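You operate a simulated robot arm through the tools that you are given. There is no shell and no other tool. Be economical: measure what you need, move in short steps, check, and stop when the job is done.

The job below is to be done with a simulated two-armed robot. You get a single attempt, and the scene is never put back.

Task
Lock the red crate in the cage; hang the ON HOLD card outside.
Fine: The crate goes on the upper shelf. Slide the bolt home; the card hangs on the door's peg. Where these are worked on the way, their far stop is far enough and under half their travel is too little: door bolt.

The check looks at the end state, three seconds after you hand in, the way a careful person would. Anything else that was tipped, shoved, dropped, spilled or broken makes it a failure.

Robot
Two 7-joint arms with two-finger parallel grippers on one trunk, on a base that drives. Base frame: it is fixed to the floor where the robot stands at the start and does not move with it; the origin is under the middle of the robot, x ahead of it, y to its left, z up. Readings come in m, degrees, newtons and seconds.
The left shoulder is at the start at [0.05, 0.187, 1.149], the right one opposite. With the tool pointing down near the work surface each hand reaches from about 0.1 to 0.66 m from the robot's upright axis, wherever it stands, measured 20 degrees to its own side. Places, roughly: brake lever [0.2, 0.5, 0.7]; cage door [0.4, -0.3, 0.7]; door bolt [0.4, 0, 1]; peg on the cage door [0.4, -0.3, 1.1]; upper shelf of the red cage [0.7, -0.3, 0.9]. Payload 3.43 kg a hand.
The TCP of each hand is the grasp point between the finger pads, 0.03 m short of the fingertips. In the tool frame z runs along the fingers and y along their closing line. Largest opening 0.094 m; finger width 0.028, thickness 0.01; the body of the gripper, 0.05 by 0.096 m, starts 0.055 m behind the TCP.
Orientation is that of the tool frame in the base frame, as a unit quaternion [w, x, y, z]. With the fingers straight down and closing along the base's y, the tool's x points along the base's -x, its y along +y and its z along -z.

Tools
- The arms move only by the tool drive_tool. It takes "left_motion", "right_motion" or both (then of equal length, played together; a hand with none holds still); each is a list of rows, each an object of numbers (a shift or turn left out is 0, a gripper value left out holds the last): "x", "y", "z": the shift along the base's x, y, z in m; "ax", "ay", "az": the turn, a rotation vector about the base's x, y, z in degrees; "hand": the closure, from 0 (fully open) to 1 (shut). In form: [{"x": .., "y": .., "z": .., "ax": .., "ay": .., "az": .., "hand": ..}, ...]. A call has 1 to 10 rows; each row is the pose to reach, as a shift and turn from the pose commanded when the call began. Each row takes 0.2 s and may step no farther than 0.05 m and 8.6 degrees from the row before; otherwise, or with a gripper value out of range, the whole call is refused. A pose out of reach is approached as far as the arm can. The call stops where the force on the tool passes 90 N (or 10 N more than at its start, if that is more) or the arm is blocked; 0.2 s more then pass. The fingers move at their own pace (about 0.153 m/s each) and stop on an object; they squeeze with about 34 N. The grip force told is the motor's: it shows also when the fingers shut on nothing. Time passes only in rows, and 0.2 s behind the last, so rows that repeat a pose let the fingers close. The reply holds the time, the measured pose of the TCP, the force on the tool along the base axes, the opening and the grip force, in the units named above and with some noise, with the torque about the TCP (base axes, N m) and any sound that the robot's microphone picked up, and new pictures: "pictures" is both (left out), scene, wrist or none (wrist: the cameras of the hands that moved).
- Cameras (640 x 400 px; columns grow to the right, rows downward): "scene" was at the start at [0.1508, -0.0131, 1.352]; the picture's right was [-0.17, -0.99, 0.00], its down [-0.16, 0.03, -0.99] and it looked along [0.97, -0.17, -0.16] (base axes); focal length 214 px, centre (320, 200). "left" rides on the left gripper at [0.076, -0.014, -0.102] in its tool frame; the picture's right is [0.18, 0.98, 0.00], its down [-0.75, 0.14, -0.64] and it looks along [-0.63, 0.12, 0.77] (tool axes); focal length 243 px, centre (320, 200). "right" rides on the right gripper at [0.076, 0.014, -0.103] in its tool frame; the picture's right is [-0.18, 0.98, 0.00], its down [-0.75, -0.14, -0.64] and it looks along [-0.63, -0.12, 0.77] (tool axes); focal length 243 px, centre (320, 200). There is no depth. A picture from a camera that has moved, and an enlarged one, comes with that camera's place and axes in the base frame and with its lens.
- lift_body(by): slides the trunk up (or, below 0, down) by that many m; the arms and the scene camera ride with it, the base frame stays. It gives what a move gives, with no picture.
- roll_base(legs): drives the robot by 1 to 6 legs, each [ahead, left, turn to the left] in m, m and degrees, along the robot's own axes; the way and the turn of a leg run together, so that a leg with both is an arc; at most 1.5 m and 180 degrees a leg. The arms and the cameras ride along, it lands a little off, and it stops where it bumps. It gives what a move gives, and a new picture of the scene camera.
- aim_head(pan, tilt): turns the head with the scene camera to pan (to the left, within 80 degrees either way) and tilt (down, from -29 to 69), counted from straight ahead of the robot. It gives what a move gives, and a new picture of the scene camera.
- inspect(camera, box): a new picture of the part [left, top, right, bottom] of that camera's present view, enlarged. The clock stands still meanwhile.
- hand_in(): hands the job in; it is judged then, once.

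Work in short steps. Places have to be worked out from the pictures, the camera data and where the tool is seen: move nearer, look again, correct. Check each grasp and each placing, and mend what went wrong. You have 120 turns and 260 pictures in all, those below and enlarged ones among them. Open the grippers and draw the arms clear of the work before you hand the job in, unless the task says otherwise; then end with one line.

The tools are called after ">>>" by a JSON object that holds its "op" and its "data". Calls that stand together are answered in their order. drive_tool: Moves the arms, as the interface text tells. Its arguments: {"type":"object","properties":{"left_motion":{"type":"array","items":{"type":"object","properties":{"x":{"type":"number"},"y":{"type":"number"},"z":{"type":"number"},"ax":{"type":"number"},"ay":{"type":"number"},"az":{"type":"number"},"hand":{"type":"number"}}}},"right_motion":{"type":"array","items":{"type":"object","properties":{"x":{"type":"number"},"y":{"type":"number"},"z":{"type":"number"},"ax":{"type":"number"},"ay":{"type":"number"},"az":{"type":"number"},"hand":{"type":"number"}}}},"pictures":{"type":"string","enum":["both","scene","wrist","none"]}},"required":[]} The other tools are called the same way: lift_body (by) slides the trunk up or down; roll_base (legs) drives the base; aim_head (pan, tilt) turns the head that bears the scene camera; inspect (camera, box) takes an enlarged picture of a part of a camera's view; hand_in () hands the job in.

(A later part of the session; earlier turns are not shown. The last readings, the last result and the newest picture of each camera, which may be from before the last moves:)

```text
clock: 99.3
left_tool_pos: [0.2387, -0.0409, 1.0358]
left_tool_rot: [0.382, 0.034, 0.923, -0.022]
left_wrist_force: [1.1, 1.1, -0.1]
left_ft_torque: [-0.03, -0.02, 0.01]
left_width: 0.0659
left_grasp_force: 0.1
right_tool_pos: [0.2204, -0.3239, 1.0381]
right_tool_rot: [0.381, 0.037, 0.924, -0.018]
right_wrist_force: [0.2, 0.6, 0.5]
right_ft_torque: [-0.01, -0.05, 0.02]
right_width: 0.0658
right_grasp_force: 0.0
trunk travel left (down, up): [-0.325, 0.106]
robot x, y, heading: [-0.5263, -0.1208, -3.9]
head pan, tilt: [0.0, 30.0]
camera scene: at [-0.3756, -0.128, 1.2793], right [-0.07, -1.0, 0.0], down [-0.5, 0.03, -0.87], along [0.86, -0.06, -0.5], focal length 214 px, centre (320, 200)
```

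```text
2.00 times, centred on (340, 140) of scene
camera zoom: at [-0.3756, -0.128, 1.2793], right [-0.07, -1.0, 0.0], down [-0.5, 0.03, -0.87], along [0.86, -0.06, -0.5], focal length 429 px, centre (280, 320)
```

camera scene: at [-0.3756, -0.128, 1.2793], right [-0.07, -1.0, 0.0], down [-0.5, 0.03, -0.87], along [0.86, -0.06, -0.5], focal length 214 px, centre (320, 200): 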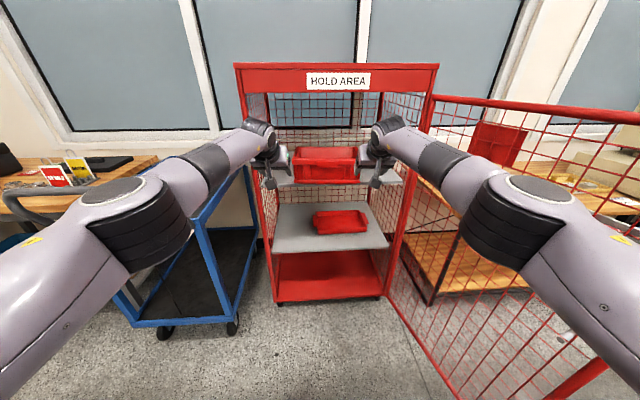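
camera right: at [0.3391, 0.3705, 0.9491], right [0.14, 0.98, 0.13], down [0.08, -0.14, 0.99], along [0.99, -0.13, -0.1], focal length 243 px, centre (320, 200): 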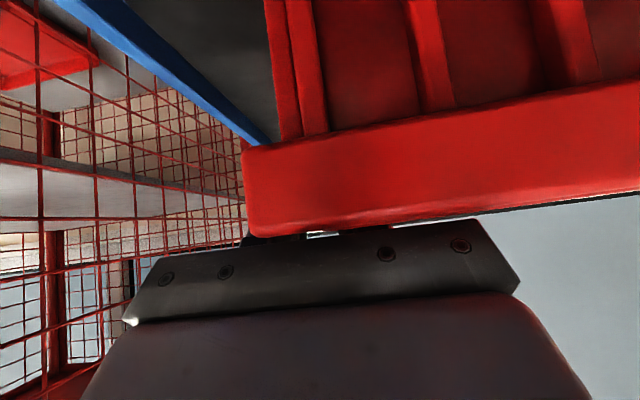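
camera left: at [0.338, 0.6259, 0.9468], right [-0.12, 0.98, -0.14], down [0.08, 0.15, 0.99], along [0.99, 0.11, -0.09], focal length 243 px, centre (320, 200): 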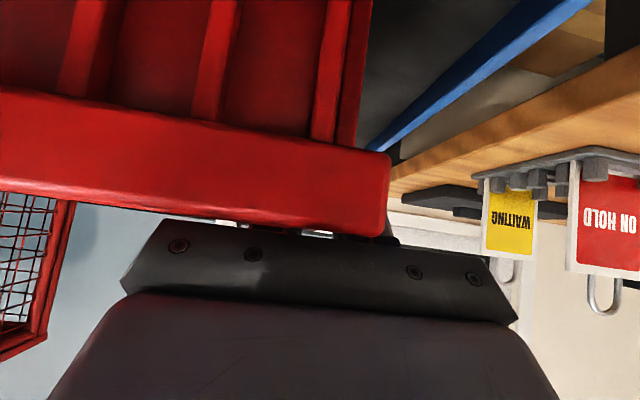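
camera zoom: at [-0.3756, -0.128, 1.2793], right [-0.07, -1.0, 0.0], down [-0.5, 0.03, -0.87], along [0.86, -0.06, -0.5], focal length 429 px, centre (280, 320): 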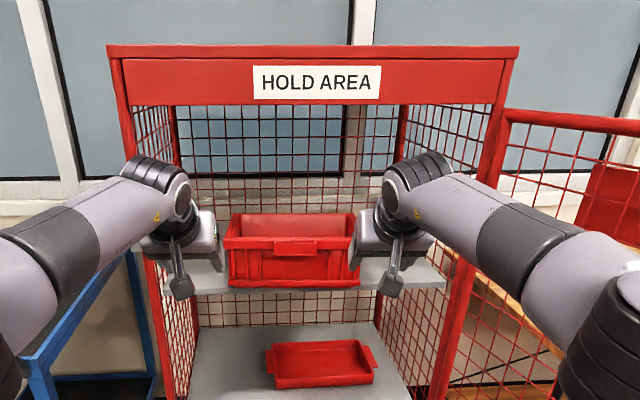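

Crate placed well. Before closing the door, I look down-right to see the door, base, and whatever blocked my right side.

>>> {"op": "aim_head", "data": {"pan": -60, "tilt": 60}}

>>> {"op": "aim_head", "data": {"pan": -80, "tilt": 35}}

```text
clock: 100.6
left_tool_pos: [0.2394, -0.0418, 1.0347]
left_tool_rot: [0.382, 0.034, 0.923, -0.022]
left_wrist_force: [-0.2, 0.2, -0.2]
left_ft_torque: [0.03, -0.02, -0.02]
left_width: 0.0657
left_grasp_force: 0.1
right_tool_pos: [0.2198, -0.3231, 1.0367]
right_tool_rot: [0.381, 0.037, 0.924, -0.018]
right_wrist_force: [-1.0, -0.1, 0.1]
right_ft_torque: [0.02, -0.01, -0.01]
right_width: 0.0657
right_grasp_force: 0.1
trunk travel left (down, up): [-0.325, 0.106]
robot x, y, heading: [-0.5283, -0.1199, -3.7]
head pan, tilt: [-60.0, 60.0]
camera scene: at [-0.4359, -0.1817, 1.2371], right [-0.9, -0.44, 0.0], down [-0.38, 0.78, -0.5], along [0.22, -0.45, -0.87], focal length 214 px, centre (320, 200)
```

scene: 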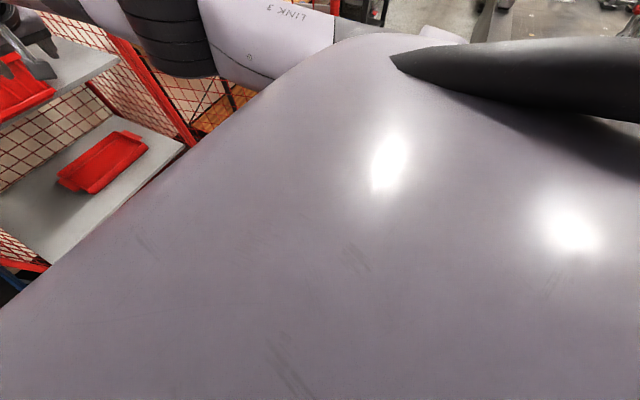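

```text
clock: 101.5
left_tool_pos: [0.2393, -0.0418, 1.0351]
left_tool_rot: [0.382, 0.034, 0.923, -0.022]
left_wrist_force: [1.3, -0.4, -0.4]
left_ft_torque: [0.0, 0.01, -0.01]
left_width: 0.0655
left_grasp_force: 0.1
right_tool_pos: [0.2209, -0.3236, 1.0381]
right_tool_rot: [0.381, 0.036, 0.924, -0.017]
right_wrist_force: [0.7, 0.1, -0.8]
right_ft_torque: [0.04, 0.0, 0.02]
right_width: 0.0659
right_grasp_force: 0.1
trunk travel left (down, up): [-0.325, 0.106]
robot x, y, heading: [-0.5243, -0.1205, -4.1]
head pan, tilt: [-80.0, 35.0]
camera scene: at [-0.4559, -0.2094, 1.2713], right [-0.99, -0.11, 0.0], down [-0.06, 0.57, -0.82], along [0.09, -0.81, -0.57], focal length 214 px, centre (320, 200)
```

scene: 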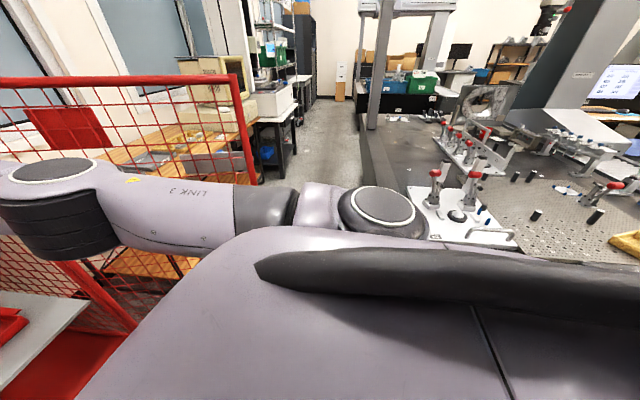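

Bench occupies x<−0.68 at my right rear; door stands at ~113°, free edge ≈(−0.18, −0.8). I'll grip the door's free-edge post with the right hand pointing right and pull it in. First roll left for room and fold the right arm in, levelling the hand.

>>> {"op": "roll_base", "data": {"legs": [[0, 0.17, 4]]}}

>>> {"op": "drive_tool", "data": {"right_motion": [{"x": -0.025, "y": -0.015, "z": 0.006, "ay": -4.5, "hand": 0}, {"x": -0.05, "y": -0.03, "z": 0.012, "ay": -9}, {"x": -0.075, "y": -0.045, "z": 0.018, "ay": -13.5}, {"x": -0.1, "y": -0.06, "z": 0.024, "ay": -18}, {"x": -0.125, "y": -0.075, "z": 0.03, "ay": -22.5}, {"x": -0.15, "y": -0.09, "z": 0.036, "ay": -27}, {"x": -0.175, "y": -0.105, "z": 0.042, "ay": -31.5}, {"x": -0.2, "y": -0.12, "z": 0.048, "ay": -36}, {"x": -0.225, "y": -0.135, "z": 0.054, "ay": -40.5}, {"x": -0.25, "y": -0.15, "z": 0.06, "ay": -45}], "left_motion": [{"x": -0.02}, {"x": -0.04}, {"x": -0.06}, {"x": -0.08}, {"x": -0.1}, {"x": -0.12}, {"x": -0.14}, {"x": -0.16}, {"x": -0.18}, {"x": -0.2}], "pictures": "scene"}}

```text
clock: 102.9
left_tool_pos: [0.2379, 0.1774, 1.0342]
left_tool_rot: [0.383, 0.002, 0.924, -0.009]
left_wrist_force: [0.1, 0.3, -0.5]
left_ft_torque: [-0.03, -0.01, 0.03]
left_width: 0.0659
left_grasp_force: 0.1
right_tool_pos: [0.2383, -0.105, 1.0379]
right_tool_rot: [0.381, 0.005, 0.925, -0.004]
right_wrist_force: [1.4, 0.6, 0.7]
right_ft_torque: [-0.01, 0.04, -0.03]
right_width: 0.0659
right_grasp_force: 0.2
trunk travel left (down, up): [-0.325, 0.106]
robot x, y, heading: [-0.5166, 0.0479, 0.1]
head pan, tilt: [-80.0, 35.0]
camera scene: at [-0.4441, -0.0371, 1.2714], right [-0.98, -0.17, 0.0], down [-0.1, 0.56, -0.82], along [0.14, -0.81, -0.57], focal length 214 px, centre (320, 200)
```

scene: 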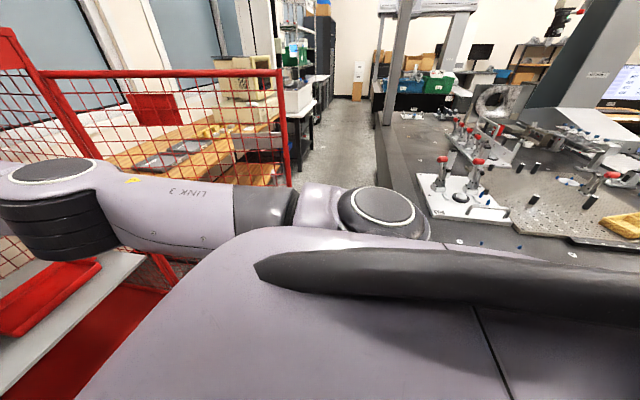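

```text
clock: 105.1
left_tool_pos: [0.0379, 0.1774, 1.0348]
left_tool_rot: [0.383, 0.003, 0.924, -0.009]
left_wrist_force: [0.0, 0.1, -0.3]
left_ft_torque: [-0.01, 0.01, 0.01]
left_width: 0.066
left_grasp_force: 0.0
right_tool_pos: [0.0455, -0.2282, 1.0901]
right_tool_rot: [0.636, 0.006, 0.772, -0.002]
right_wrist_force: [0.1, 0.5, -0.1]
right_ft_torque: [0.01, -0.01, 0.0]
right_width: 0.0939
right_grasp_force: 0.1
right hand out of reach, approached as far as the arm can: row 8, 9, 10
trunk travel left (down, up): [-0.325, 0.106]
robot x, y, heading: [-0.5161, 0.0437, -0.2]
head pan, tilt: [-80.0, 35.0]
camera scene: at [-0.4441, -0.0376, 1.2714], right [-0.98, -0.17, 0.0], down [-0.1, 0.56, -0.82], along [0.14, -0.81, -0.57], focal length 214 px, centre (320, 200)
```

scene: 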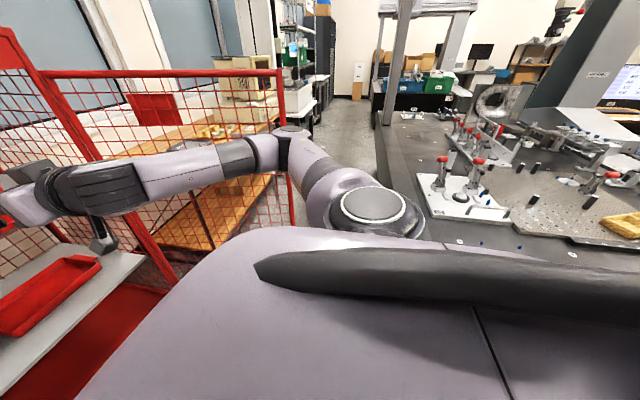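

The hand can't point right comfortably with that elbow. Better: turn the whole robot to face the post (~−65°), pinch the post ahead with the right hand, and pull by translating the base along the arc. First zoom on the post.

>>> {"op": "inspect", "data": {"camera": "scene", "box": [200, 60, 320, 200]}}

```text
2.86 times, centred on (260, 130) of scene
camera zoom: at [-0.4441, -0.0376, 1.2714], right [-0.98, -0.17, 0.0], down [-0.1, 0.56, -0.82], along [0.14, -0.81, -0.57], focal length 613 px, centre (491, 400)
```

zoom: 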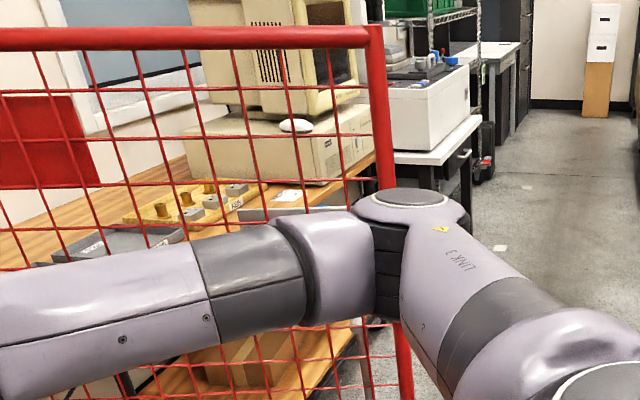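

Mesh cell centre at z≈1.095 suits the finger. I extend the right hand to ahead 0.72 and then turn the base −65°.

>>> {"op": "drive_tool", "data": {"right_motion": [{"x": 0.035, "y": 0.025, "z": 0.002}, {"x": 0.07, "y": 0.05, "z": 0.004}, {"x": 0.105, "y": 0.075, "z": 0.006}, {"x": 0.14, "y": 0.1, "z": 0.008}, {"x": 0.16, "y": 0.115, "z": 0.01}], "pictures": "none"}}

>>> {"op": "roll_base", "data": {"legs": [[0, 0.05, -65]]}}

>>> {"op": "aim_head", "data": {"pan": 0, "tilt": 25}}

```text
clock: 106.3
left_tool_pos: [0.0372, 0.1764, 1.0356]
left_tool_rot: [0.383, 0.002, 0.924, -0.009]
left_wrist_force: [-0.2, -0.5, 0.3]
left_ft_torque: [-0.02, -0.03, 0.01]
left_width: 0.0658
left_grasp_force: 0.1
right_tool_pos: [0.2055, -0.113, 1.0982]
right_tool_rot: [0.635, 0.006, 0.772, -0.003]
right_wrist_force: [0.3, -0.8, 0.2]
right_ft_torque: [0.0, 0.03, -0.01]
right_width: 0.094
right_grasp_force: 0.2
trunk travel left (down, up): [-0.325, 0.106]
robot x, y, heading: [-0.5203, 0.0466, -0.1]
head pan, tilt: [-80.0, 35.0]
```

```text
clock: 109.6
left_tool_pos: [-0.1479, -0.3709, 1.0348]
left_tool_rot: [0.316, 0.506, 0.773, -0.216]
left_wrist_force: [0.9, -0.6, -0.7]
left_ft_torque: [-0.02, 0.0, -0.03]
left_width: 0.0657
left_grasp_force: 0.0
right_tool_pos: [-0.347, -0.6405, 1.1001]
right_tool_rot: [0.531, 0.427, 0.644, -0.349]
right_wrist_force: [0.1, -0.1, -0.6]
right_ft_torque: [-0.03, -0.02, -0.03]
right_width: 0.0943
right_grasp_force: 0.0
trunk travel left (down, up): [-0.325, 0.106]
robot x, y, heading: [-0.4914, 0.0851, -66.2]
head pan, tilt: [-80.0, 35.0]
camera scene: at [-0.5416, -0.0139, 1.2714], right [-0.56, 0.83, 0.0], down [0.48, 0.32, -0.82], along [-0.68, -0.46, -0.57], focal length 214 px, centre (320, 200)
```

scene: 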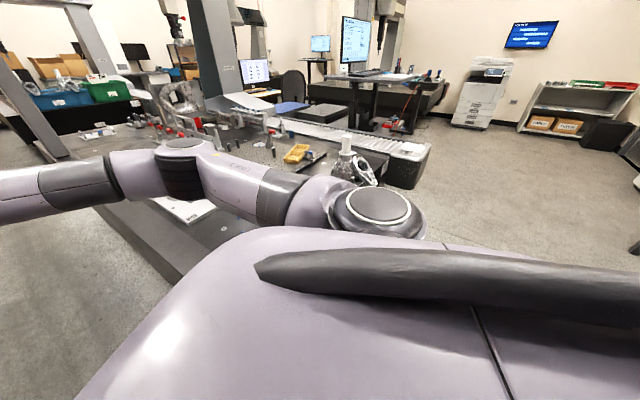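

```text
clock: 111.2
left_tool_pos: [-0.1487, -0.3724, 1.0352]
left_tool_rot: [0.316, 0.505, 0.773, -0.216]
left_wrist_force: [0.9, 0.2, 0.2]
left_ft_torque: [0.02, 0.03, -0.03]
left_width: 0.0659
left_grasp_force: 0.0
right_tool_pos: [-0.346, -0.6406, 1.0985]
right_tool_rot: [0.532, 0.426, 0.644, -0.349]
right_wrist_force: [-0.5, 0.0, 0.2]
right_ft_torque: [0.01, -0.01, 0.01]
right_width: 0.094
right_grasp_force: 0.1
trunk travel left (down, up): [-0.325, 0.106]
robot x, y, heading: [-0.4931, 0.0868, -66.5]
head pan, tilt: [0.0, 25.0]
camera scene: at [-0.4312, -0.0492, 1.2871], right [-0.92, -0.4, 0.0], down [-0.17, 0.39, -0.91], along [0.37, -0.83, -0.42], focal length 214 px, centre (320, 200)
```

scene: 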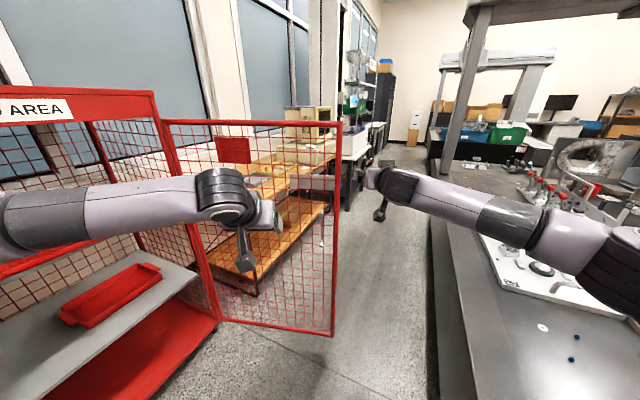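

Clear view: the door's free post is at about (−0.166, −0.81). Relative to the right hand it is 0.23 ahead and 0.10 to the left. I roll left 0.1 and ahead 0.1.

>>> {"op": "roll_base", "data": {"legs": [[0, 0.1, 0], [0.1, 0, 0]]}}

>>> {"op": "inspect", "data": {"camera": "right", "box": [0, 0, 640, 400]}}

```text
clock: 113.0
left_tool_pos: [-0.0156, -0.4172, 1.035]
left_tool_rot: [0.315, 0.507, 0.773, -0.217]
left_wrist_force: [0.7, 0.2, -1.1]
left_ft_torque: [0.01, 0.01, -0.01]
left_width: 0.066
left_grasp_force: 0.1
right_tool_pos: [-0.2125, -0.6886, 1.0989]
right_tool_rot: [0.532, 0.425, 0.645, -0.347]
right_wrist_force: [1.0, 0.5, -0.6]
right_ft_torque: [0.03, -0.01, 0.03]
right_width: 0.0941
right_grasp_force: 0.1
trunk travel left (down, up): [-0.325, 0.106]
robot x, y, heading: [-0.3617, 0.0382, -66.2]
head pan, tilt: [0.0, 25.0]
camera scene: at [-0.2987, -0.0978, 1.287], right [-0.91, -0.4, 0.0], down [-0.17, 0.39, -0.91], along [0.37, -0.83, -0.42], focal length 214 px, centre (320, 200)
```

scene: 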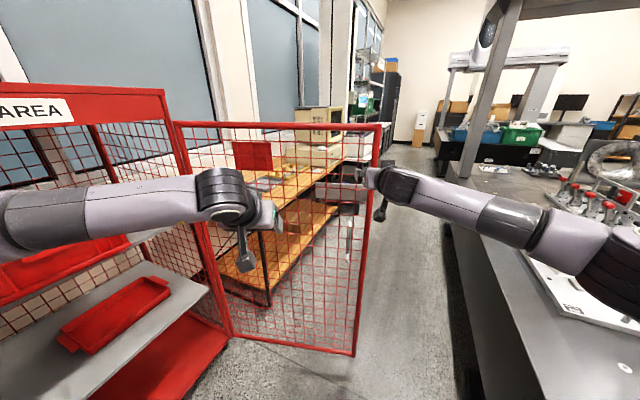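

```text
1.00 times, centred on (320, 200) of right
camera zoom: at [-0.2461, -0.579, 1.0436], right [0.92, 0.36, 0.18], down [-0.32, 0.39, 0.86], along [0.23, -0.85, 0.47], focal length 243 px, centre (320, 200)
```

zoom: 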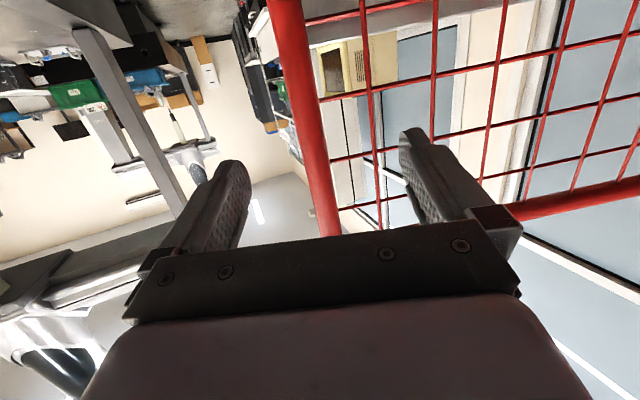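

The post lies centred between the fingers in the wrist view, and wires at z≈1.07 and 1.125 bracket my finger height. I narrow the fingers to 5.5 cm, then roll ahead 0.125.

>>> {"op": "drive_tool", "data": {"right_motion": [{"hand": 0.42}, {"hand": 0.42}], "pictures": "none"}}

>>> {"op": "roll_base", "data": {"legs": [[0.08, -0.0, 0]]}}

>>> {"op": "inspect", "data": {"camera": "right", "box": [0, 0, 640, 400]}}

```text
clock: 113.7
left_tool_pos: [-0.0162, -0.4182, 1.0365]
left_tool_rot: [0.316, 0.506, 0.773, -0.216]
left_wrist_force: [-0.6, -0.4, 0.2]
left_ft_torque: [-0.02, -0.03, -0.01]
left_width: 0.0661
left_grasp_force: 0.0
right_tool_pos: [-0.212, -0.6896, 1.0992]
right_tool_rot: [0.531, 0.427, 0.644, -0.348]
right_wrist_force: [-0.2, -0.4, 0.0]
right_ft_torque: [-0.01, -0.01, 0.02]
right_width: 0.0549
right_grasp_force: 0.0
trunk travel left (down, up): [-0.325, 0.106]
robot x, y, heading: [-0.3667, 0.0372, -66.2]
head pan, tilt: [0.0, 25.0]
```

```text
clock: 114.6
left_tool_pos: [0.0053, -0.465, 1.0346]
left_tool_rot: [0.316, 0.505, 0.774, -0.215]
left_wrist_force: [0.9, -0.2, -0.3]
left_ft_torque: [-0.02, -0.04, 0.0]
left_width: 0.0657
left_grasp_force: 0.1
right_tool_pos: [-0.1921, -0.7279, 1.0989]
right_tool_rot: [0.531, 0.424, 0.647, -0.345]
right_wrist_force: [-6.9, 8.3, 1.0]
right_ft_torque: [-0.08, -0.07, 0.22]
right_width: 0.0529
right_grasp_force: 0.0
trunk travel left (down, up): [-0.325, 0.106]
robot x, y, heading: [-0.3428, -0.0105, -66.2]
head pan, tilt: [0.0, 25.0]
stopped in leg 1: the force on the tool passed its limit (the readings are from after the stop); the commanded pose is now the measured one
camera scene: at [-0.2794, -0.1427, 1.2874], right [-0.92, -0.4, 0.0], down [-0.17, 0.39, -0.91], along [0.37, -0.83, -0.42], focal length 214 px, centre (320, 200)
```

scene: 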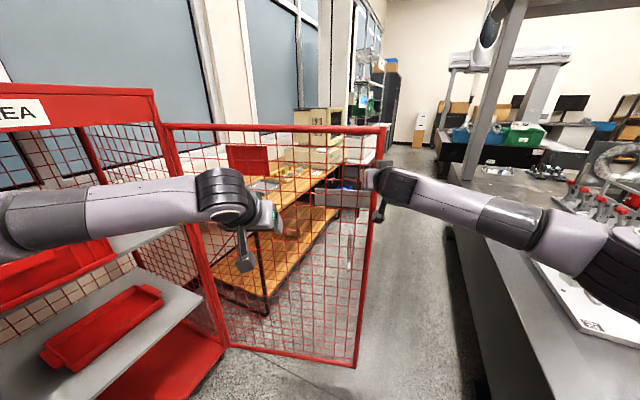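

```text
1.00 times, centred on (320, 200) of right
camera zoom: at [-0.2249, -0.6184, 1.0444], right [0.91, 0.36, 0.18], down [-0.33, 0.38, 0.86], along [0.24, -0.85, 0.47], focal length 243 px, centre (320, 200)
```

zoom: 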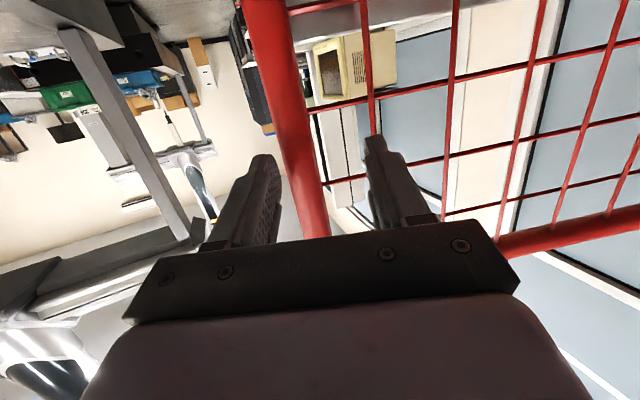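

The mesh-side fingertip touched the first wire. I back off 2 cm and shift the hand 1.5 cm to the robot's right.

>>> {"op": "drive_tool", "data": {"right_motion": [{"x": -0.01, "y": 0.022}, {"x": -0.024, "y": 0.016}], "pictures": "wrist"}}

```text
clock: 115.2
left_tool_pos: [0.0053, -0.4659, 1.0343]
left_tool_rot: [0.316, 0.506, 0.774, -0.215]
left_wrist_force: [-0.5, 0.0, -0.8]
left_ft_torque: [0.03, 0.03, 0.02]
left_width: 0.066
left_grasp_force: 0.1
right_tool_pos: [-0.2125, -0.7143, 1.0972]
right_tool_rot: [0.531, 0.424, 0.648, -0.344]
right_wrist_force: [-0.1, 0.2, 0.0]
right_ft_torque: [-0.02, 0.03, 0.03]
right_width: 0.0543
right_grasp_force: 0.0
trunk travel left (down, up): [-0.325, 0.106]
robot x, y, heading: [-0.3405, -0.0137, -66.4]
head pan, tilt: [0.0, 25.0]
camera right: at [-0.2478, -0.6035, 1.0425], right [0.91, 0.36, 0.18], down [-0.33, 0.38, 0.87], along [0.24, -0.85, 0.47], focal length 243 px, centre (320, 200)
```

right: 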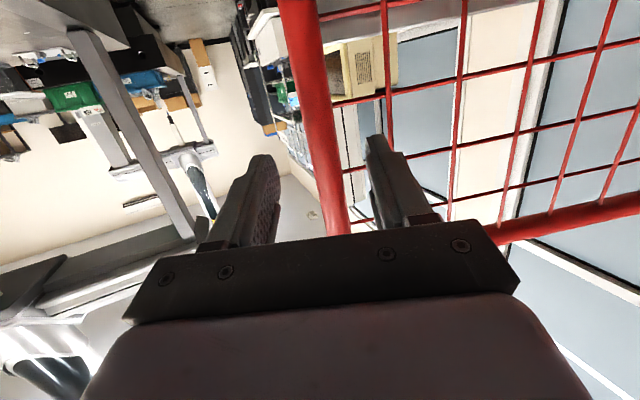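

Now mesh-side finger should pass between post and first wire. I roll ahead 0.095.

>>> {"op": "roll_base", "data": {"legs": [[0.095, 0, 0]]}}

>>> {"op": "inspect", "data": {"camera": "right", "box": [0, 0, 640, 400]}}

```text
clock: 116.1
left_tool_pos: [0.0157, -0.4905, 1.0354]
left_tool_rot: [0.316, 0.506, 0.773, -0.215]
left_wrist_force: [0.2, 0.0, -0.2]
left_ft_torque: [-0.01, 0.01, 0.03]
left_width: 0.0658
left_grasp_force: 0.0
right_tool_pos: [-0.2025, -0.732, 1.0997]
right_tool_rot: [0.533, 0.421, 0.65, -0.342]
right_wrist_force: [-11.6, 15.3, 1.8]
right_ft_torque: [-0.12, -0.17, 0.39]
right_width: 0.0526
right_grasp_force: 0.0
trunk travel left (down, up): [-0.325, 0.106]
robot x, y, heading: [-0.3289, -0.0406, -66.3]
head pan, tilt: [0.0, 25.0]
stopped in leg 1: the force on the tool passed its limit (the readings are from after the stop); the commanded pose is now the measured one
camera scene: at [-0.2685, -0.1682, 1.2876], right [-0.92, -0.4, 0.0], down [-0.17, 0.39, -0.91], along [0.36, -0.83, -0.42], focal length 214 px, centre (320, 200)
```

scene: 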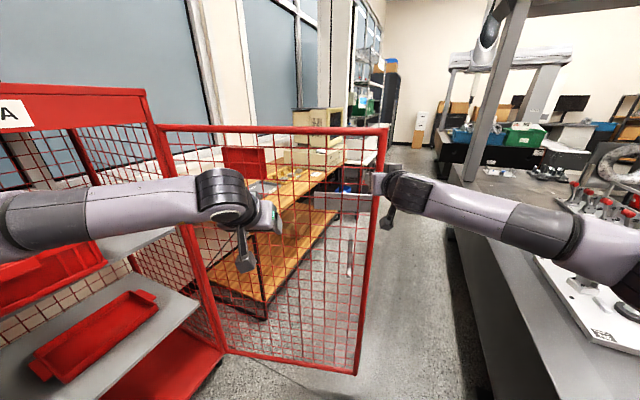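

```text
1.00 times, centred on (320, 200) of right
camera zoom: at [-0.2369, -0.6219, 1.0451], right [0.91, 0.37, 0.19], down [-0.33, 0.38, 0.87], along [0.25, -0.85, 0.47], focal length 243 px, centre (320, 200)
```

zoom: 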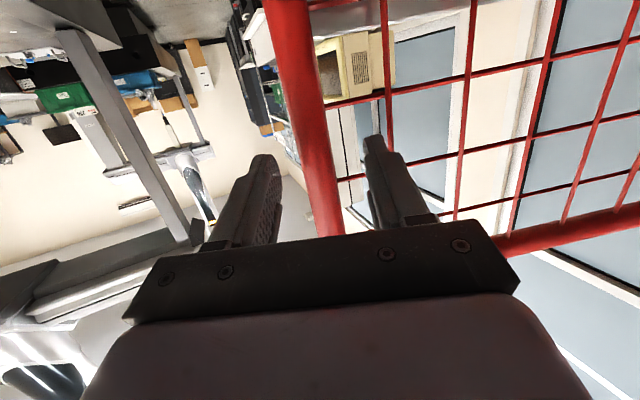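

Still touching the first wire. I back off, narrow the fingers to 4.5 cm and shift 8 mm further right.

>>> {"op": "drive_tool", "data": {"right_motion": [{"x": -0.01, "y": 0.022, "hand": 0.52}, {"x": -0.017, "y": 0.018}, {"x": -0.011, "y": 0.004}, {"x": -0.003, "y": -0.015}], "pictures": "wrist"}}

```text
clock: 117.2
left_tool_pos: [0.0091, -0.4865, 1.0392]
left_tool_rot: [0.319, 0.507, 0.771, -0.217]
left_wrist_force: [-0.4, 0.5, -0.4]
left_ft_torque: [0.02, -0.04, 0.01]
left_width: 0.0656
left_grasp_force: 0.0
right_tool_pos: [-0.2069, -0.7319, 1.0976]
right_tool_rot: [0.533, 0.418, 0.655, -0.335]
right_wrist_force: [-34.7, 51.9, 5.8]
right_ft_torque: [-0.53, -0.37, 0.95]
right_width: 0.0397
right_grasp_force: 0.0
trunk travel left (down, up): [-0.325, 0.106]
robot x, y, heading: [-0.3278, -0.033, -66.4]
head pan, tilt: [0.0, 25.0]
stopped in row 4 (right hand): the force on the tool passed its limit (the readings are from after the stop); the commanded pose is now the measured one
camera right: at [-0.2439, -0.6229, 1.0438], right [0.9, 0.38, 0.19], down [-0.33, 0.36, 0.87], along [0.27, -0.85, 0.46], focal length 243 px, centre (320, 200)
```

right: 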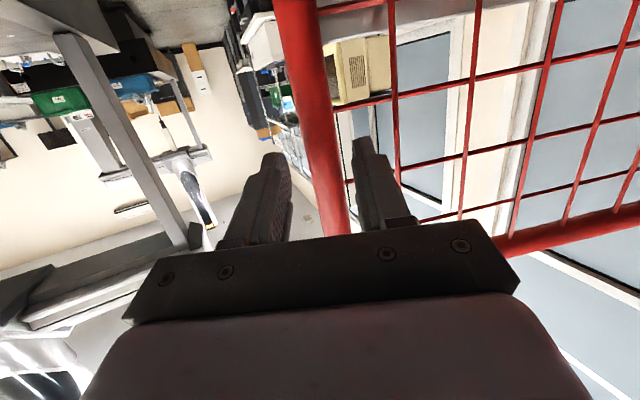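

Now the vertical wire is clear, but the finger's upper edge meets a horizontal wire. I back off 1 cm, lower 1.2 cm, and push in again.

>>> {"op": "drive_tool", "data": {"right_motion": [{"x": -0.006, "y": 0.014}, {"x": -0.006, "y": 0.014, "z": -0.012}, {"x": 0.0, "y": 0.0, "z": -0.012}, {"x": 0.006, "y": -0.014, "z": -0.012}, {"x": 0.012, "y": -0.028, "z": -0.012}], "pictures": "wrist"}}

```text
clock: 118.1
left_tool_pos: [0.009, -0.4877, 1.0383]
left_tool_rot: [0.318, 0.508, 0.771, -0.217]
left_wrist_force: [0.0, 0.2, 0.3]
left_ft_torque: [0.02, 0.0, 0.03]
left_width: 0.0656
left_grasp_force: 0.1
right_tool_pos: [-0.2023, -0.7318, 1.0771]
right_tool_rot: [0.528, 0.416, 0.664, -0.328]
right_wrist_force: [-29.7, 44.4, 5.7]
right_ft_torque: [-0.45, -0.31, 0.88]
right_width: 0.0413
right_grasp_force: 0.1
trunk travel left (down, up): [-0.325, 0.106]
robot x, y, heading: [-0.3282, -0.0313, -66.6]
head pan, tilt: [0.0, 25.0]
stopped in row 4 (right hand): the force on the tool passed its limit (the readings are from after the stop); the commanded pose is now the measured one
camera right: at [-0.2407, -0.6214, 1.0252], right [0.9, 0.39, 0.18], down [-0.33, 0.35, 0.88], along [0.28, -0.85, 0.44], focal length 243 px, centre (320, 200)
```

right: 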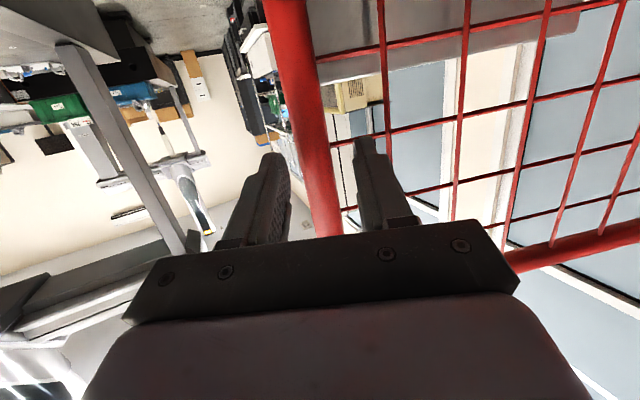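

Overshot downward: the lower wire now lines up with the tip. Raise 1.1 cm to the cell centre and try again.

>>> {"op": "drive_tool", "data": {"right_motion": [{"x": -0.008, "y": 0.018}, {"x": -0.008, "y": 0.018, "z": 0.011}, {"x": -0.004, "y": 0.01, "z": 0.011}], "pictures": "wrist"}}

>>> {"op": "inspect", "data": {"camera": "right", "box": [240, 60, 480, 260]}}

```text
clock: 118.9
left_tool_pos: [0.0137, -0.4925, 1.0331]
left_tool_rot: [0.315, 0.507, 0.772, -0.216]
left_wrist_force: [0.0, -0.4, 1.0]
left_ft_torque: [0.01, 0.02, 0.0]
left_width: 0.0656
left_grasp_force: 0.1
right_tool_pos: [-0.2015, -0.7303, 1.0808]
right_tool_rot: [0.524, 0.419, 0.665, -0.329]
right_wrist_force: [-0.9, 0.3, 1.0]
right_ft_torque: [0.02, 0.01, -0.01]
right_width: 0.0451
right_grasp_force: 0.0
trunk travel left (down, up): [-0.325, 0.106]
robot x, y, heading: [-0.3283, -0.0317, -66.7]
head pan, tilt: [0.0, 25.0]
camera right: at [-0.2401, -0.6185, 1.0296], right [0.9, 0.39, 0.18], down [-0.32, 0.34, 0.88], along [0.28, -0.86, 0.43], focal length 243 px, centre (320, 200)
```

right: 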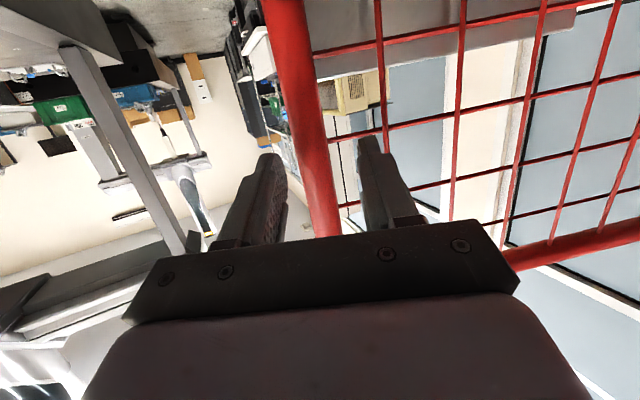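

```text
2.00 times, centred on (360, 160) of right
camera zoom: at [-0.2401, -0.6185, 1.0296], right [0.9, 0.39, 0.18], down [-0.32, 0.34, 0.88], along [0.28, -0.86, 0.43], focal length 485 px, centre (240, 280)
```

zoom: 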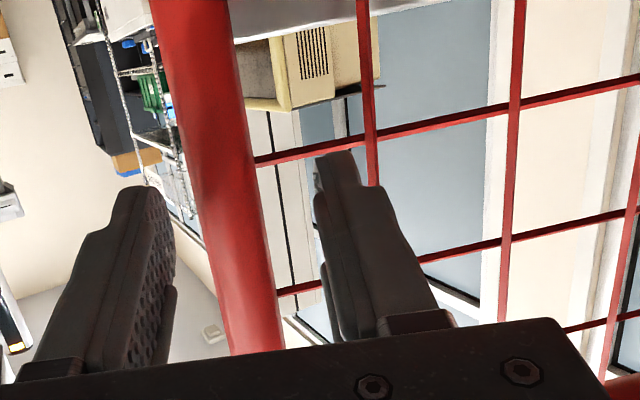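

Tip still overlaps the vertical wire and lower wire slightly. I shift 8 mm right, 1 cm up, and view again.

>>> {"op": "drive_tool", "data": {"right_motion": [{"x": -0.0075, "y": -0.003, "z": 0.012}, {"x": -0.0075, "y": -0.003, "z": 0.012}], "pictures": "none"}}

>>> {"op": "inspect", "data": {"camera": "right", "box": [240, 60, 480, 260]}}

```text
clock: 119.5
left_tool_pos: [0.0151, -0.4914, 1.034]
left_tool_rot: [0.314, 0.508, 0.773, -0.215]
left_wrist_force: [0.4, -0.2, -0.7]
left_ft_torque: [0.0, 0.03, 0.01]
left_width: 0.0657
left_grasp_force: 0.0
right_tool_pos: [-0.2086, -0.7333, 1.0905]
right_tool_rot: [0.524, 0.419, 0.665, -0.328]
right_wrist_force: [-0.3, -1.0, -0.4]
right_ft_torque: [0.03, -0.03, 0.02]
right_width: 0.0453
right_grasp_force: 0.1
trunk travel left (down, up): [-0.325, 0.106]
robot x, y, heading: [-0.3304, -0.0349, -66.6]
head pan, tilt: [0.0, 25.0]
```

```text
2.00 times, centred on (360, 160) of right
camera zoom: at [-0.2473, -0.6222, 1.0409], right [0.9, 0.39, 0.18], down [-0.32, 0.34, 0.88], along [0.28, -0.86, 0.43], focal length 485 px, centre (240, 280)
```

zoom: 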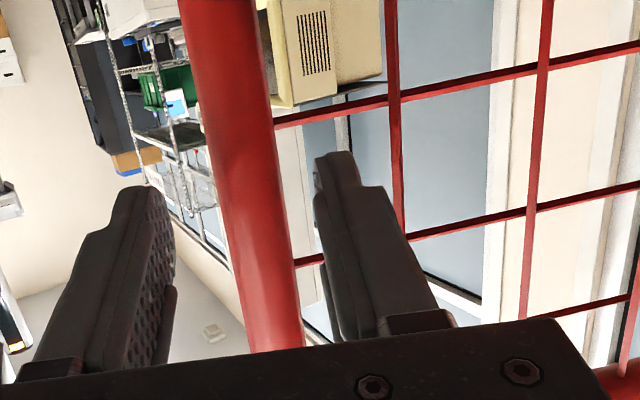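

Now the finger is well inside the cell opening. Push in 5 cm along the pointing direction.

>>> {"op": "drive_tool", "data": {"right_motion": [{"x": 0.006, "y": -0.014}, {"x": 0.012, "y": -0.028}, {"x": 0.018, "y": -0.041}, {"x": 0.022, "y": -0.05}], "pictures": "none"}}

>>> {"op": "inspect", "data": {"camera": "right", "box": [240, 60, 480, 260]}}

```text
clock: 120.0
left_tool_pos: [0.0069, -0.4867, 1.0375]
left_tool_rot: [0.317, 0.509, 0.77, -0.217]
left_wrist_force: [-0.6, 0.7, 0.0]
left_ft_torque: [-0.02, 0.0, 0.0]
left_width: 0.0659
left_grasp_force: 0.0
right_tool_pos: [-0.2062, -0.7311, 1.0908]
right_tool_rot: [0.523, 0.416, 0.67, -0.323]
right_wrist_force: [-30.0, 45.0, 4.6]
right_ft_torque: [-0.41, -0.26, 0.86]
right_width: 0.041
right_grasp_force: 0.1
trunk travel left (down, up): [-0.325, 0.106]
robot x, y, heading: [-0.3308, -0.0339, -67.0]
head pan, tilt: [0.0, 25.0]
stopped in row 2 (right hand): the force on the tool passed its limit (the readings are from after the stop); the commanded pose is now the measured one
```

```text
2.00 times, centred on (360, 160) of right
camera zoom: at [-0.2459, -0.622, 1.042], right [0.9, 0.4, 0.18], down [-0.32, 0.33, 0.89], along [0.29, -0.86, 0.42], focal length 485 px, centre (240, 280)
```

zoom: 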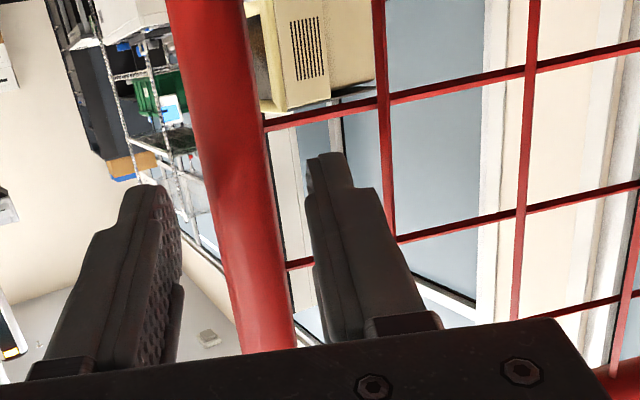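

The mesh evidently acts as a solid panel, so fingers cannot go through. Instead I'll hook the top rail from above with the tool pointing down. Back off, raise the trunk, fold both arms and pitch the right hand down.

>>> {"op": "roll_base", "data": {"legs": [[-0.15, 0, 0]]}}

>>> {"op": "lift_body", "data": {"by": 0.1}}

>>> {"op": "drive_tool", "data": {"right_motion": [{"x": -0.011, "y": 0.025, "z": 0.01, "ax": 6.9, "ay": 3.0, "hand": 1}, {"x": -0.022, "y": 0.05, "z": 0.02, "ax": 13.8, "ay": 6.0}, {"x": -0.033, "y": 0.075, "z": 0.03, "ax": 20.7, "ay": 9.0}, {"x": -0.044, "y": 0.1, "z": 0.04, "ax": 27.6, "ay": 12.0}, {"x": -0.055, "y": 0.125, "z": 0.05, "ax": 34.5, "ay": 15.0}, {"x": -0.066, "y": 0.15, "z": 0.06, "ax": 41.4, "ay": 18.0}, {"x": -0.077, "y": 0.175, "z": 0.07, "ax": 48.3, "ay": 21.0}, {"x": -0.088, "y": 0.2, "z": 0.08, "ax": 55.2, "ay": 24.0}, {"x": -0.099, "y": 0.225, "z": 0.09, "ax": 62.1, "ay": 27.0}, {"x": -0.108, "y": 0.245, "z": 0.1, "ax": 69, "ay": 30.0}], "left_motion": [{"x": -0.01, "y": 0.023}, {"x": -0.02, "y": 0.046}, {"x": -0.03, "y": 0.069}, {"x": -0.04, "y": 0.092}, {"x": -0.05, "y": 0.115}, {"x": -0.06, "y": 0.138}, {"x": -0.07, "y": 0.161}, {"x": -0.08, "y": 0.184}, {"x": -0.09, "y": 0.207}, {"x": -0.1, "y": 0.23}], "pictures": "scene"}}

```text
clock: 121.3
left_tool_pos: [-0.0488, -0.3525, 1.0338]
left_tool_rot: [0.315, 0.509, 0.772, -0.216]
left_wrist_force: [0.1, 1.0, 0.3]
left_ft_torque: [0.01, 0.01, 0.01]
left_width: 0.0656
left_grasp_force: 0.1
right_tool_pos: [-0.262, -0.6008, 1.0836]
right_tool_rot: [0.519, 0.419, 0.671, -0.323]
right_wrist_force: [-0.1, -0.3, 1.3]
right_ft_torque: [-0.01, 0.0, 0.01]
right_width: 0.045
right_grasp_force: 0.0
trunk travel left (down, up): [-0.325, 0.106]
robot x, y, heading: [-0.3915, 0.1051, -66.8]
head pan, tilt: [0.0, 25.0]
camera scene: at [-0.3298, -0.0281, 1.2872], right [-0.92, -0.39, 0.0], down [-0.17, 0.39, -0.91], along [0.36, -0.83, -0.42], focal length 214 px, centre (320, 200)
```

scene: 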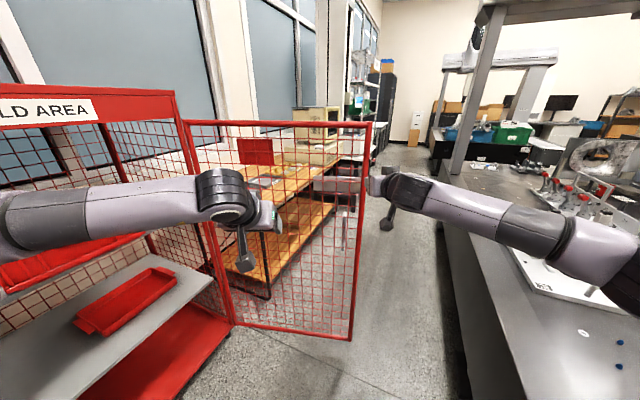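

```text
clock: 122.7
left_tool_pos: [-0.0484, -0.3526, 1.1333]
left_tool_rot: [0.314, 0.509, 0.772, -0.216]
left_wrist_force: [-0.2, -0.7, 0.0]
left_ft_torque: [-0.03, 0.01, 0.0]
left_width: 0.0659
left_grasp_force: 0.0
right_tool_pos: [-0.2604, -0.6029, 1.1833]
right_tool_rot: [0.518, 0.419, 0.673, -0.322]
right_wrist_force: [-1.1, 0.2, -0.5]
right_ft_torque: [0.01, 0.01, 0.02]
right_width: 0.0449
right_grasp_force: 0.0
trunk travel left (down, up): [-0.425, 0.006]
robot x, y, heading: [-0.3883, 0.1088, -66.7]
head pan, tilt: [0.0, 25.0]
```

```text
clock: 124.9
left_tool_pos: [-0.1662, -0.1577, 1.1455]
left_tool_rot: [0.315, 0.509, 0.771, -0.216]
left_wrist_force: [0.2, 1.1, 0.0]
left_ft_torque: [-0.02, 0.0, 0.03]
left_width: 0.0655
left_grasp_force: 0.1
left hand out of reach, approached as far as the arm can: row 8, 9, 10
right_tool_pos: [-0.3719, -0.3556, 1.2835]
right_tool_rot: [0.013, 0.544, 0.839, 0.02]
right_wrist_force: [0.5, 0.0, -0.2]
right_ft_torque: [-0.01, 0.02, 0.01]
right_width: 0.0
right_grasp_force: 32.5
trunk travel left (down, up): [-0.425, 0.006]
robot x, y, heading: [-0.3866, 0.1065, -66.8]
head pan, tilt: [0.0, 25.0]
camera scene: at [-0.3303, -0.0283, 1.3872], right [-0.92, -0.39, 0.0], down [-0.17, 0.39, -0.91], along [0.36, -0.83, -0.42], focal length 214 px, centre (320, 200)
```

scene: 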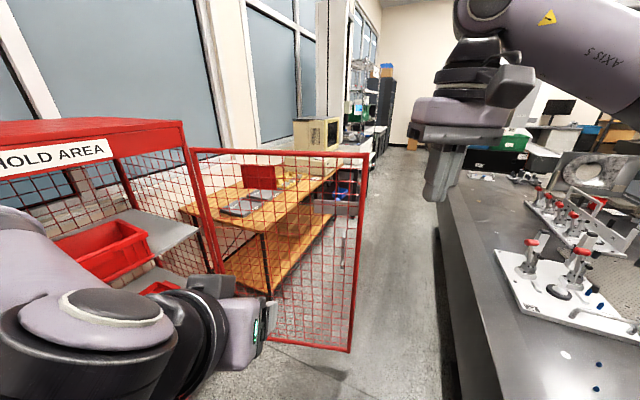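

Right hand points down, tip z≈1.25, above the rail (~1.225). I raise it slightly and roll so the fingertips go over the rail near the free end.

>>> {"op": "drive_tool", "data": {"right_motion": [{"z": 0.012}, {"z": 0.02}], "pictures": "none"}}

>>> {"op": "roll_base", "data": {"legs": [[0, 0.07, 0], [0.42, 0, 0]]}}

>>> {"op": "inspect", "data": {"camera": "right", "box": [0, 0, 640, 400]}}

```text
clock: 125.5
left_tool_pos: [-0.1646, -0.1579, 1.1452]
left_tool_rot: [0.315, 0.509, 0.772, -0.215]
left_wrist_force: [1.3, -0.6, 0.0]
left_ft_torque: [0.0, -0.01, -0.01]
left_width: 0.066
left_grasp_force: 0.0
right_tool_pos: [-0.3694, -0.3577, 1.3047]
right_tool_rot: [0.013, 0.543, 0.839, 0.019]
right_wrist_force: [-0.4, -0.4, -0.4]
right_ft_torque: [0.0, 0.03, -0.01]
right_width: 0.0
right_grasp_force: 33.1
trunk travel left (down, up): [-0.425, 0.006]
robot x, y, heading: [-0.3899, 0.1085, -66.7]
head pan, tilt: [0.0, 25.0]
```

```text
clock: 128.7
left_tool_pos: [0.0683, -0.5224, 1.1455]
left_tool_rot: [0.314, 0.509, 0.772, -0.215]
left_wrist_force: [-0.2, -0.4, 0.7]
left_ft_torque: [-0.03, 0.02, 0.01]
left_width: 0.0658
left_grasp_force: 0.1
right_tool_pos: [-0.138, -0.7206, 1.3044]
right_tool_rot: [0.013, 0.544, 0.839, 0.018]
right_wrist_force: [0.4, -1.2, -0.7]
right_ft_torque: [0.0, 0.01, 0.0]
right_width: 0.0
right_grasp_force: 33.2
trunk travel left (down, up): [-0.425, 0.006]
robot x, y, heading: [-0.1561, -0.2565, -67.0]
head pan, tilt: [0.0, 25.0]
camera scene: at [-0.0969, -0.3925, 1.3871], right [-0.92, -0.39, 0.0], down [-0.17, 0.39, -0.91], along [0.36, -0.83, -0.42], focal length 214 px, centre (320, 200)
```

scene: 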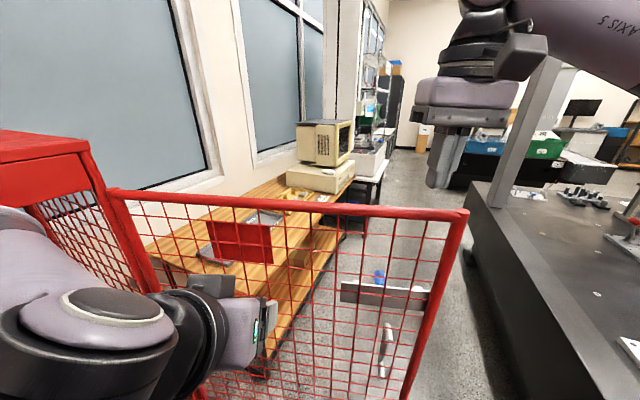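

```text
1.00 times, centred on (320, 200) of right
camera zoom: at [-0.1603, -0.6489, 1.407], right [0.97, 0.23, 0.05], down [0.15, -0.76, 0.64], along [0.18, -0.61, -0.77], focal length 243 px, centre (320, 200)
```

zoom: 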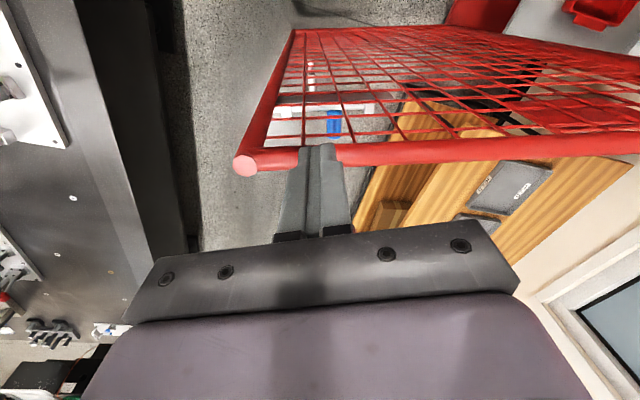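

Fingers are over the rail (rail at y≈−0.748 there). Ahead 0.08, then lower so the tips are behind the rail.

>>> {"op": "roll_base", "data": {"legs": [[0.08, 0, 0]]}}

>>> {"op": "drive_tool", "data": {"right_motion": [{"z": -0.03}, {"z": -0.06}, {"z": -0.09}], "pictures": "wrist"}}

```text
clock: 129.8
left_tool_pos: [0.0988, -0.5954, 1.1454]
left_tool_rot: [0.314, 0.509, 0.772, -0.215]
left_wrist_force: [-0.2, -0.7, -0.7]
left_ft_torque: [0.01, -0.04, 0.02]
left_width: 0.0657
left_grasp_force: 0.1
right_tool_pos: [-0.1058, -0.7949, 1.3038]
right_tool_rot: [0.013, 0.544, 0.839, 0.018]
right_wrist_force: [0.5, 0.0, -0.6]
right_ft_torque: [-0.01, 0.0, 0.01]
right_width: 0.0002
right_grasp_force: 33.2
trunk travel left (down, up): [-0.425, 0.006]
robot x, y, heading: [-0.1248, -0.3298, -66.6]
head pan, tilt: [0.0, 25.0]
camera scene: at [-0.0652, -0.4663, 1.387], right [-0.92, -0.39, 0.0], down [-0.17, 0.39, -0.91], along [0.36, -0.83, -0.42], focal length 214 px, centre (320, 200)
```

scene: 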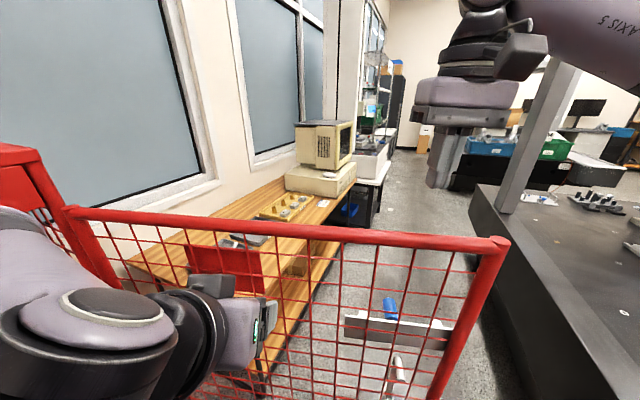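

```text
clock: 130.6
left_tool_pos: [0.099, -0.5948, 1.1449]
left_tool_rot: [0.313, 0.509, 0.772, -0.214]
left_wrist_force: [0.7, 0.3, 1.2]
left_ft_torque: [-0.01, 0.03, 0.02]
left_width: 0.0661
left_grasp_force: 0.0
right_tool_pos: [-0.1057, -0.7929, 1.2134]
right_tool_rot: [0.013, 0.544, 0.839, 0.02]
right_wrist_force: [0.4, 0.7, -0.5]
right_ft_torque: [0.01, -0.02, 0.01]
right_width: 0.0
right_grasp_force: 33.2
trunk travel left (down, up): [-0.425, 0.006]
robot x, y, heading: [-0.127, -0.3297, -67.0]
head pan, tilt: [0.0, 25.0]
camera right: at [-0.1288, -0.7209, 1.3168], right [0.97, 0.23, 0.05], down [0.15, -0.76, 0.64], along [0.18, -0.61, -0.77], focal length 243 px, centre (320, 200)
```

right: 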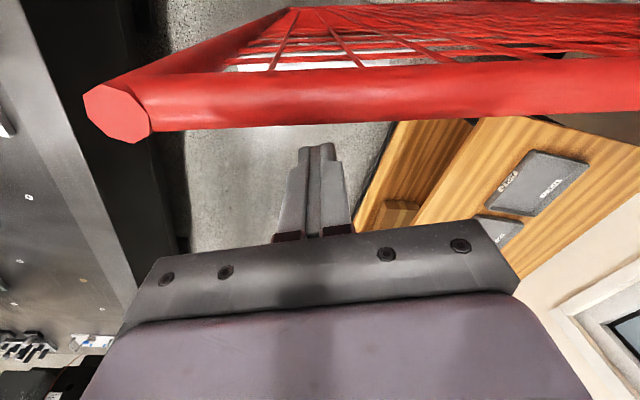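

Fingers are hooked behind the rail on the outside. I pull the door in by translating the base along the closing arc.

>>> {"op": "roll_base", "data": {"legs": [[-0.126, 0.016, 0], [-0.096, 0.031, 0], [-0.089, 0.048, 0]]}}

```text
clock: 133.3
left_tool_pos: [0.0631, -0.2713, 1.1441]
left_tool_rot: [0.315, 0.508, 0.773, -0.215]
left_wrist_force: [-0.6, 0.2, -0.2]
left_ft_torque: [-0.01, 0.04, -0.04]
left_width: 0.0658
left_grasp_force: 0.0
right_tool_pos: [-0.1414, -0.4695, 1.215]
right_tool_rot: [0.012, 0.543, 0.84, 0.019]
right_wrist_force: [0.0, 0.2, 0.3]
right_ft_torque: [-0.05, 0.01, 0.0]
right_width: 0.0
right_grasp_force: 33.3
trunk travel left (down, up): [-0.425, 0.006]
robot x, y, heading: [-0.1617, -0.0047, -66.6]
head pan, tilt: [0.0, 25.0]
camera scene: at [-0.1014, -0.1418, 1.3873], right [-0.92, -0.4, 0.0], down [-0.17, 0.39, -0.91], along [0.36, -0.83, -0.42], focal length 214 px, centre (320, 200)
```

scene: 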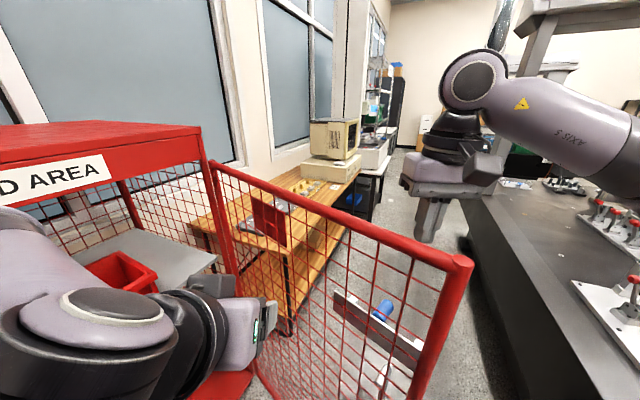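

Door now ~82°. Continue the arc to about 65°.

>>> {"op": "roll_base", "data": {"legs": [[-0.079, 0.062, 0], [-0.036, 0.037, 0]]}}

```text
clock: 135.0
left_tool_pos: [0.1066, -0.1287, 1.1456]
left_tool_rot: [0.314, 0.508, 0.772, -0.215]
left_wrist_force: [1.0, 0.1, -0.5]
left_ft_torque: [0.03, -0.02, 0.01]
left_width: 0.0659
left_grasp_force: 0.0
right_tool_pos: [-0.0969, -0.3268, 1.2149]
right_tool_rot: [0.012, 0.543, 0.84, 0.018]
right_wrist_force: [0.4, 0.0, -0.2]
right_ft_torque: [-0.01, 0.01, -0.02]
right_width: 0.0
right_grasp_force: 33.0
trunk travel left (down, up): [-0.425, 0.006]
robot x, y, heading: [-0.1195, 0.1384, -66.6]
head pan, tilt: [0.0, 25.0]
camera scene: at [-0.0572, 0.0011, 1.3873], right [-0.92, -0.4, 0.0], down [-0.17, 0.39, -0.91], along [0.36, -0.83, -0.42], focal length 214 px, centre (320, 200)
```

scene: 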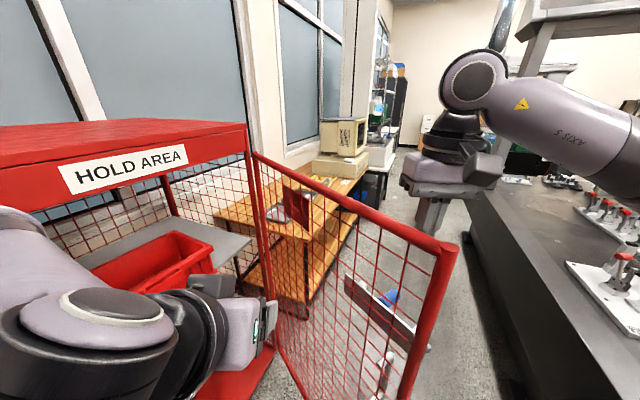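

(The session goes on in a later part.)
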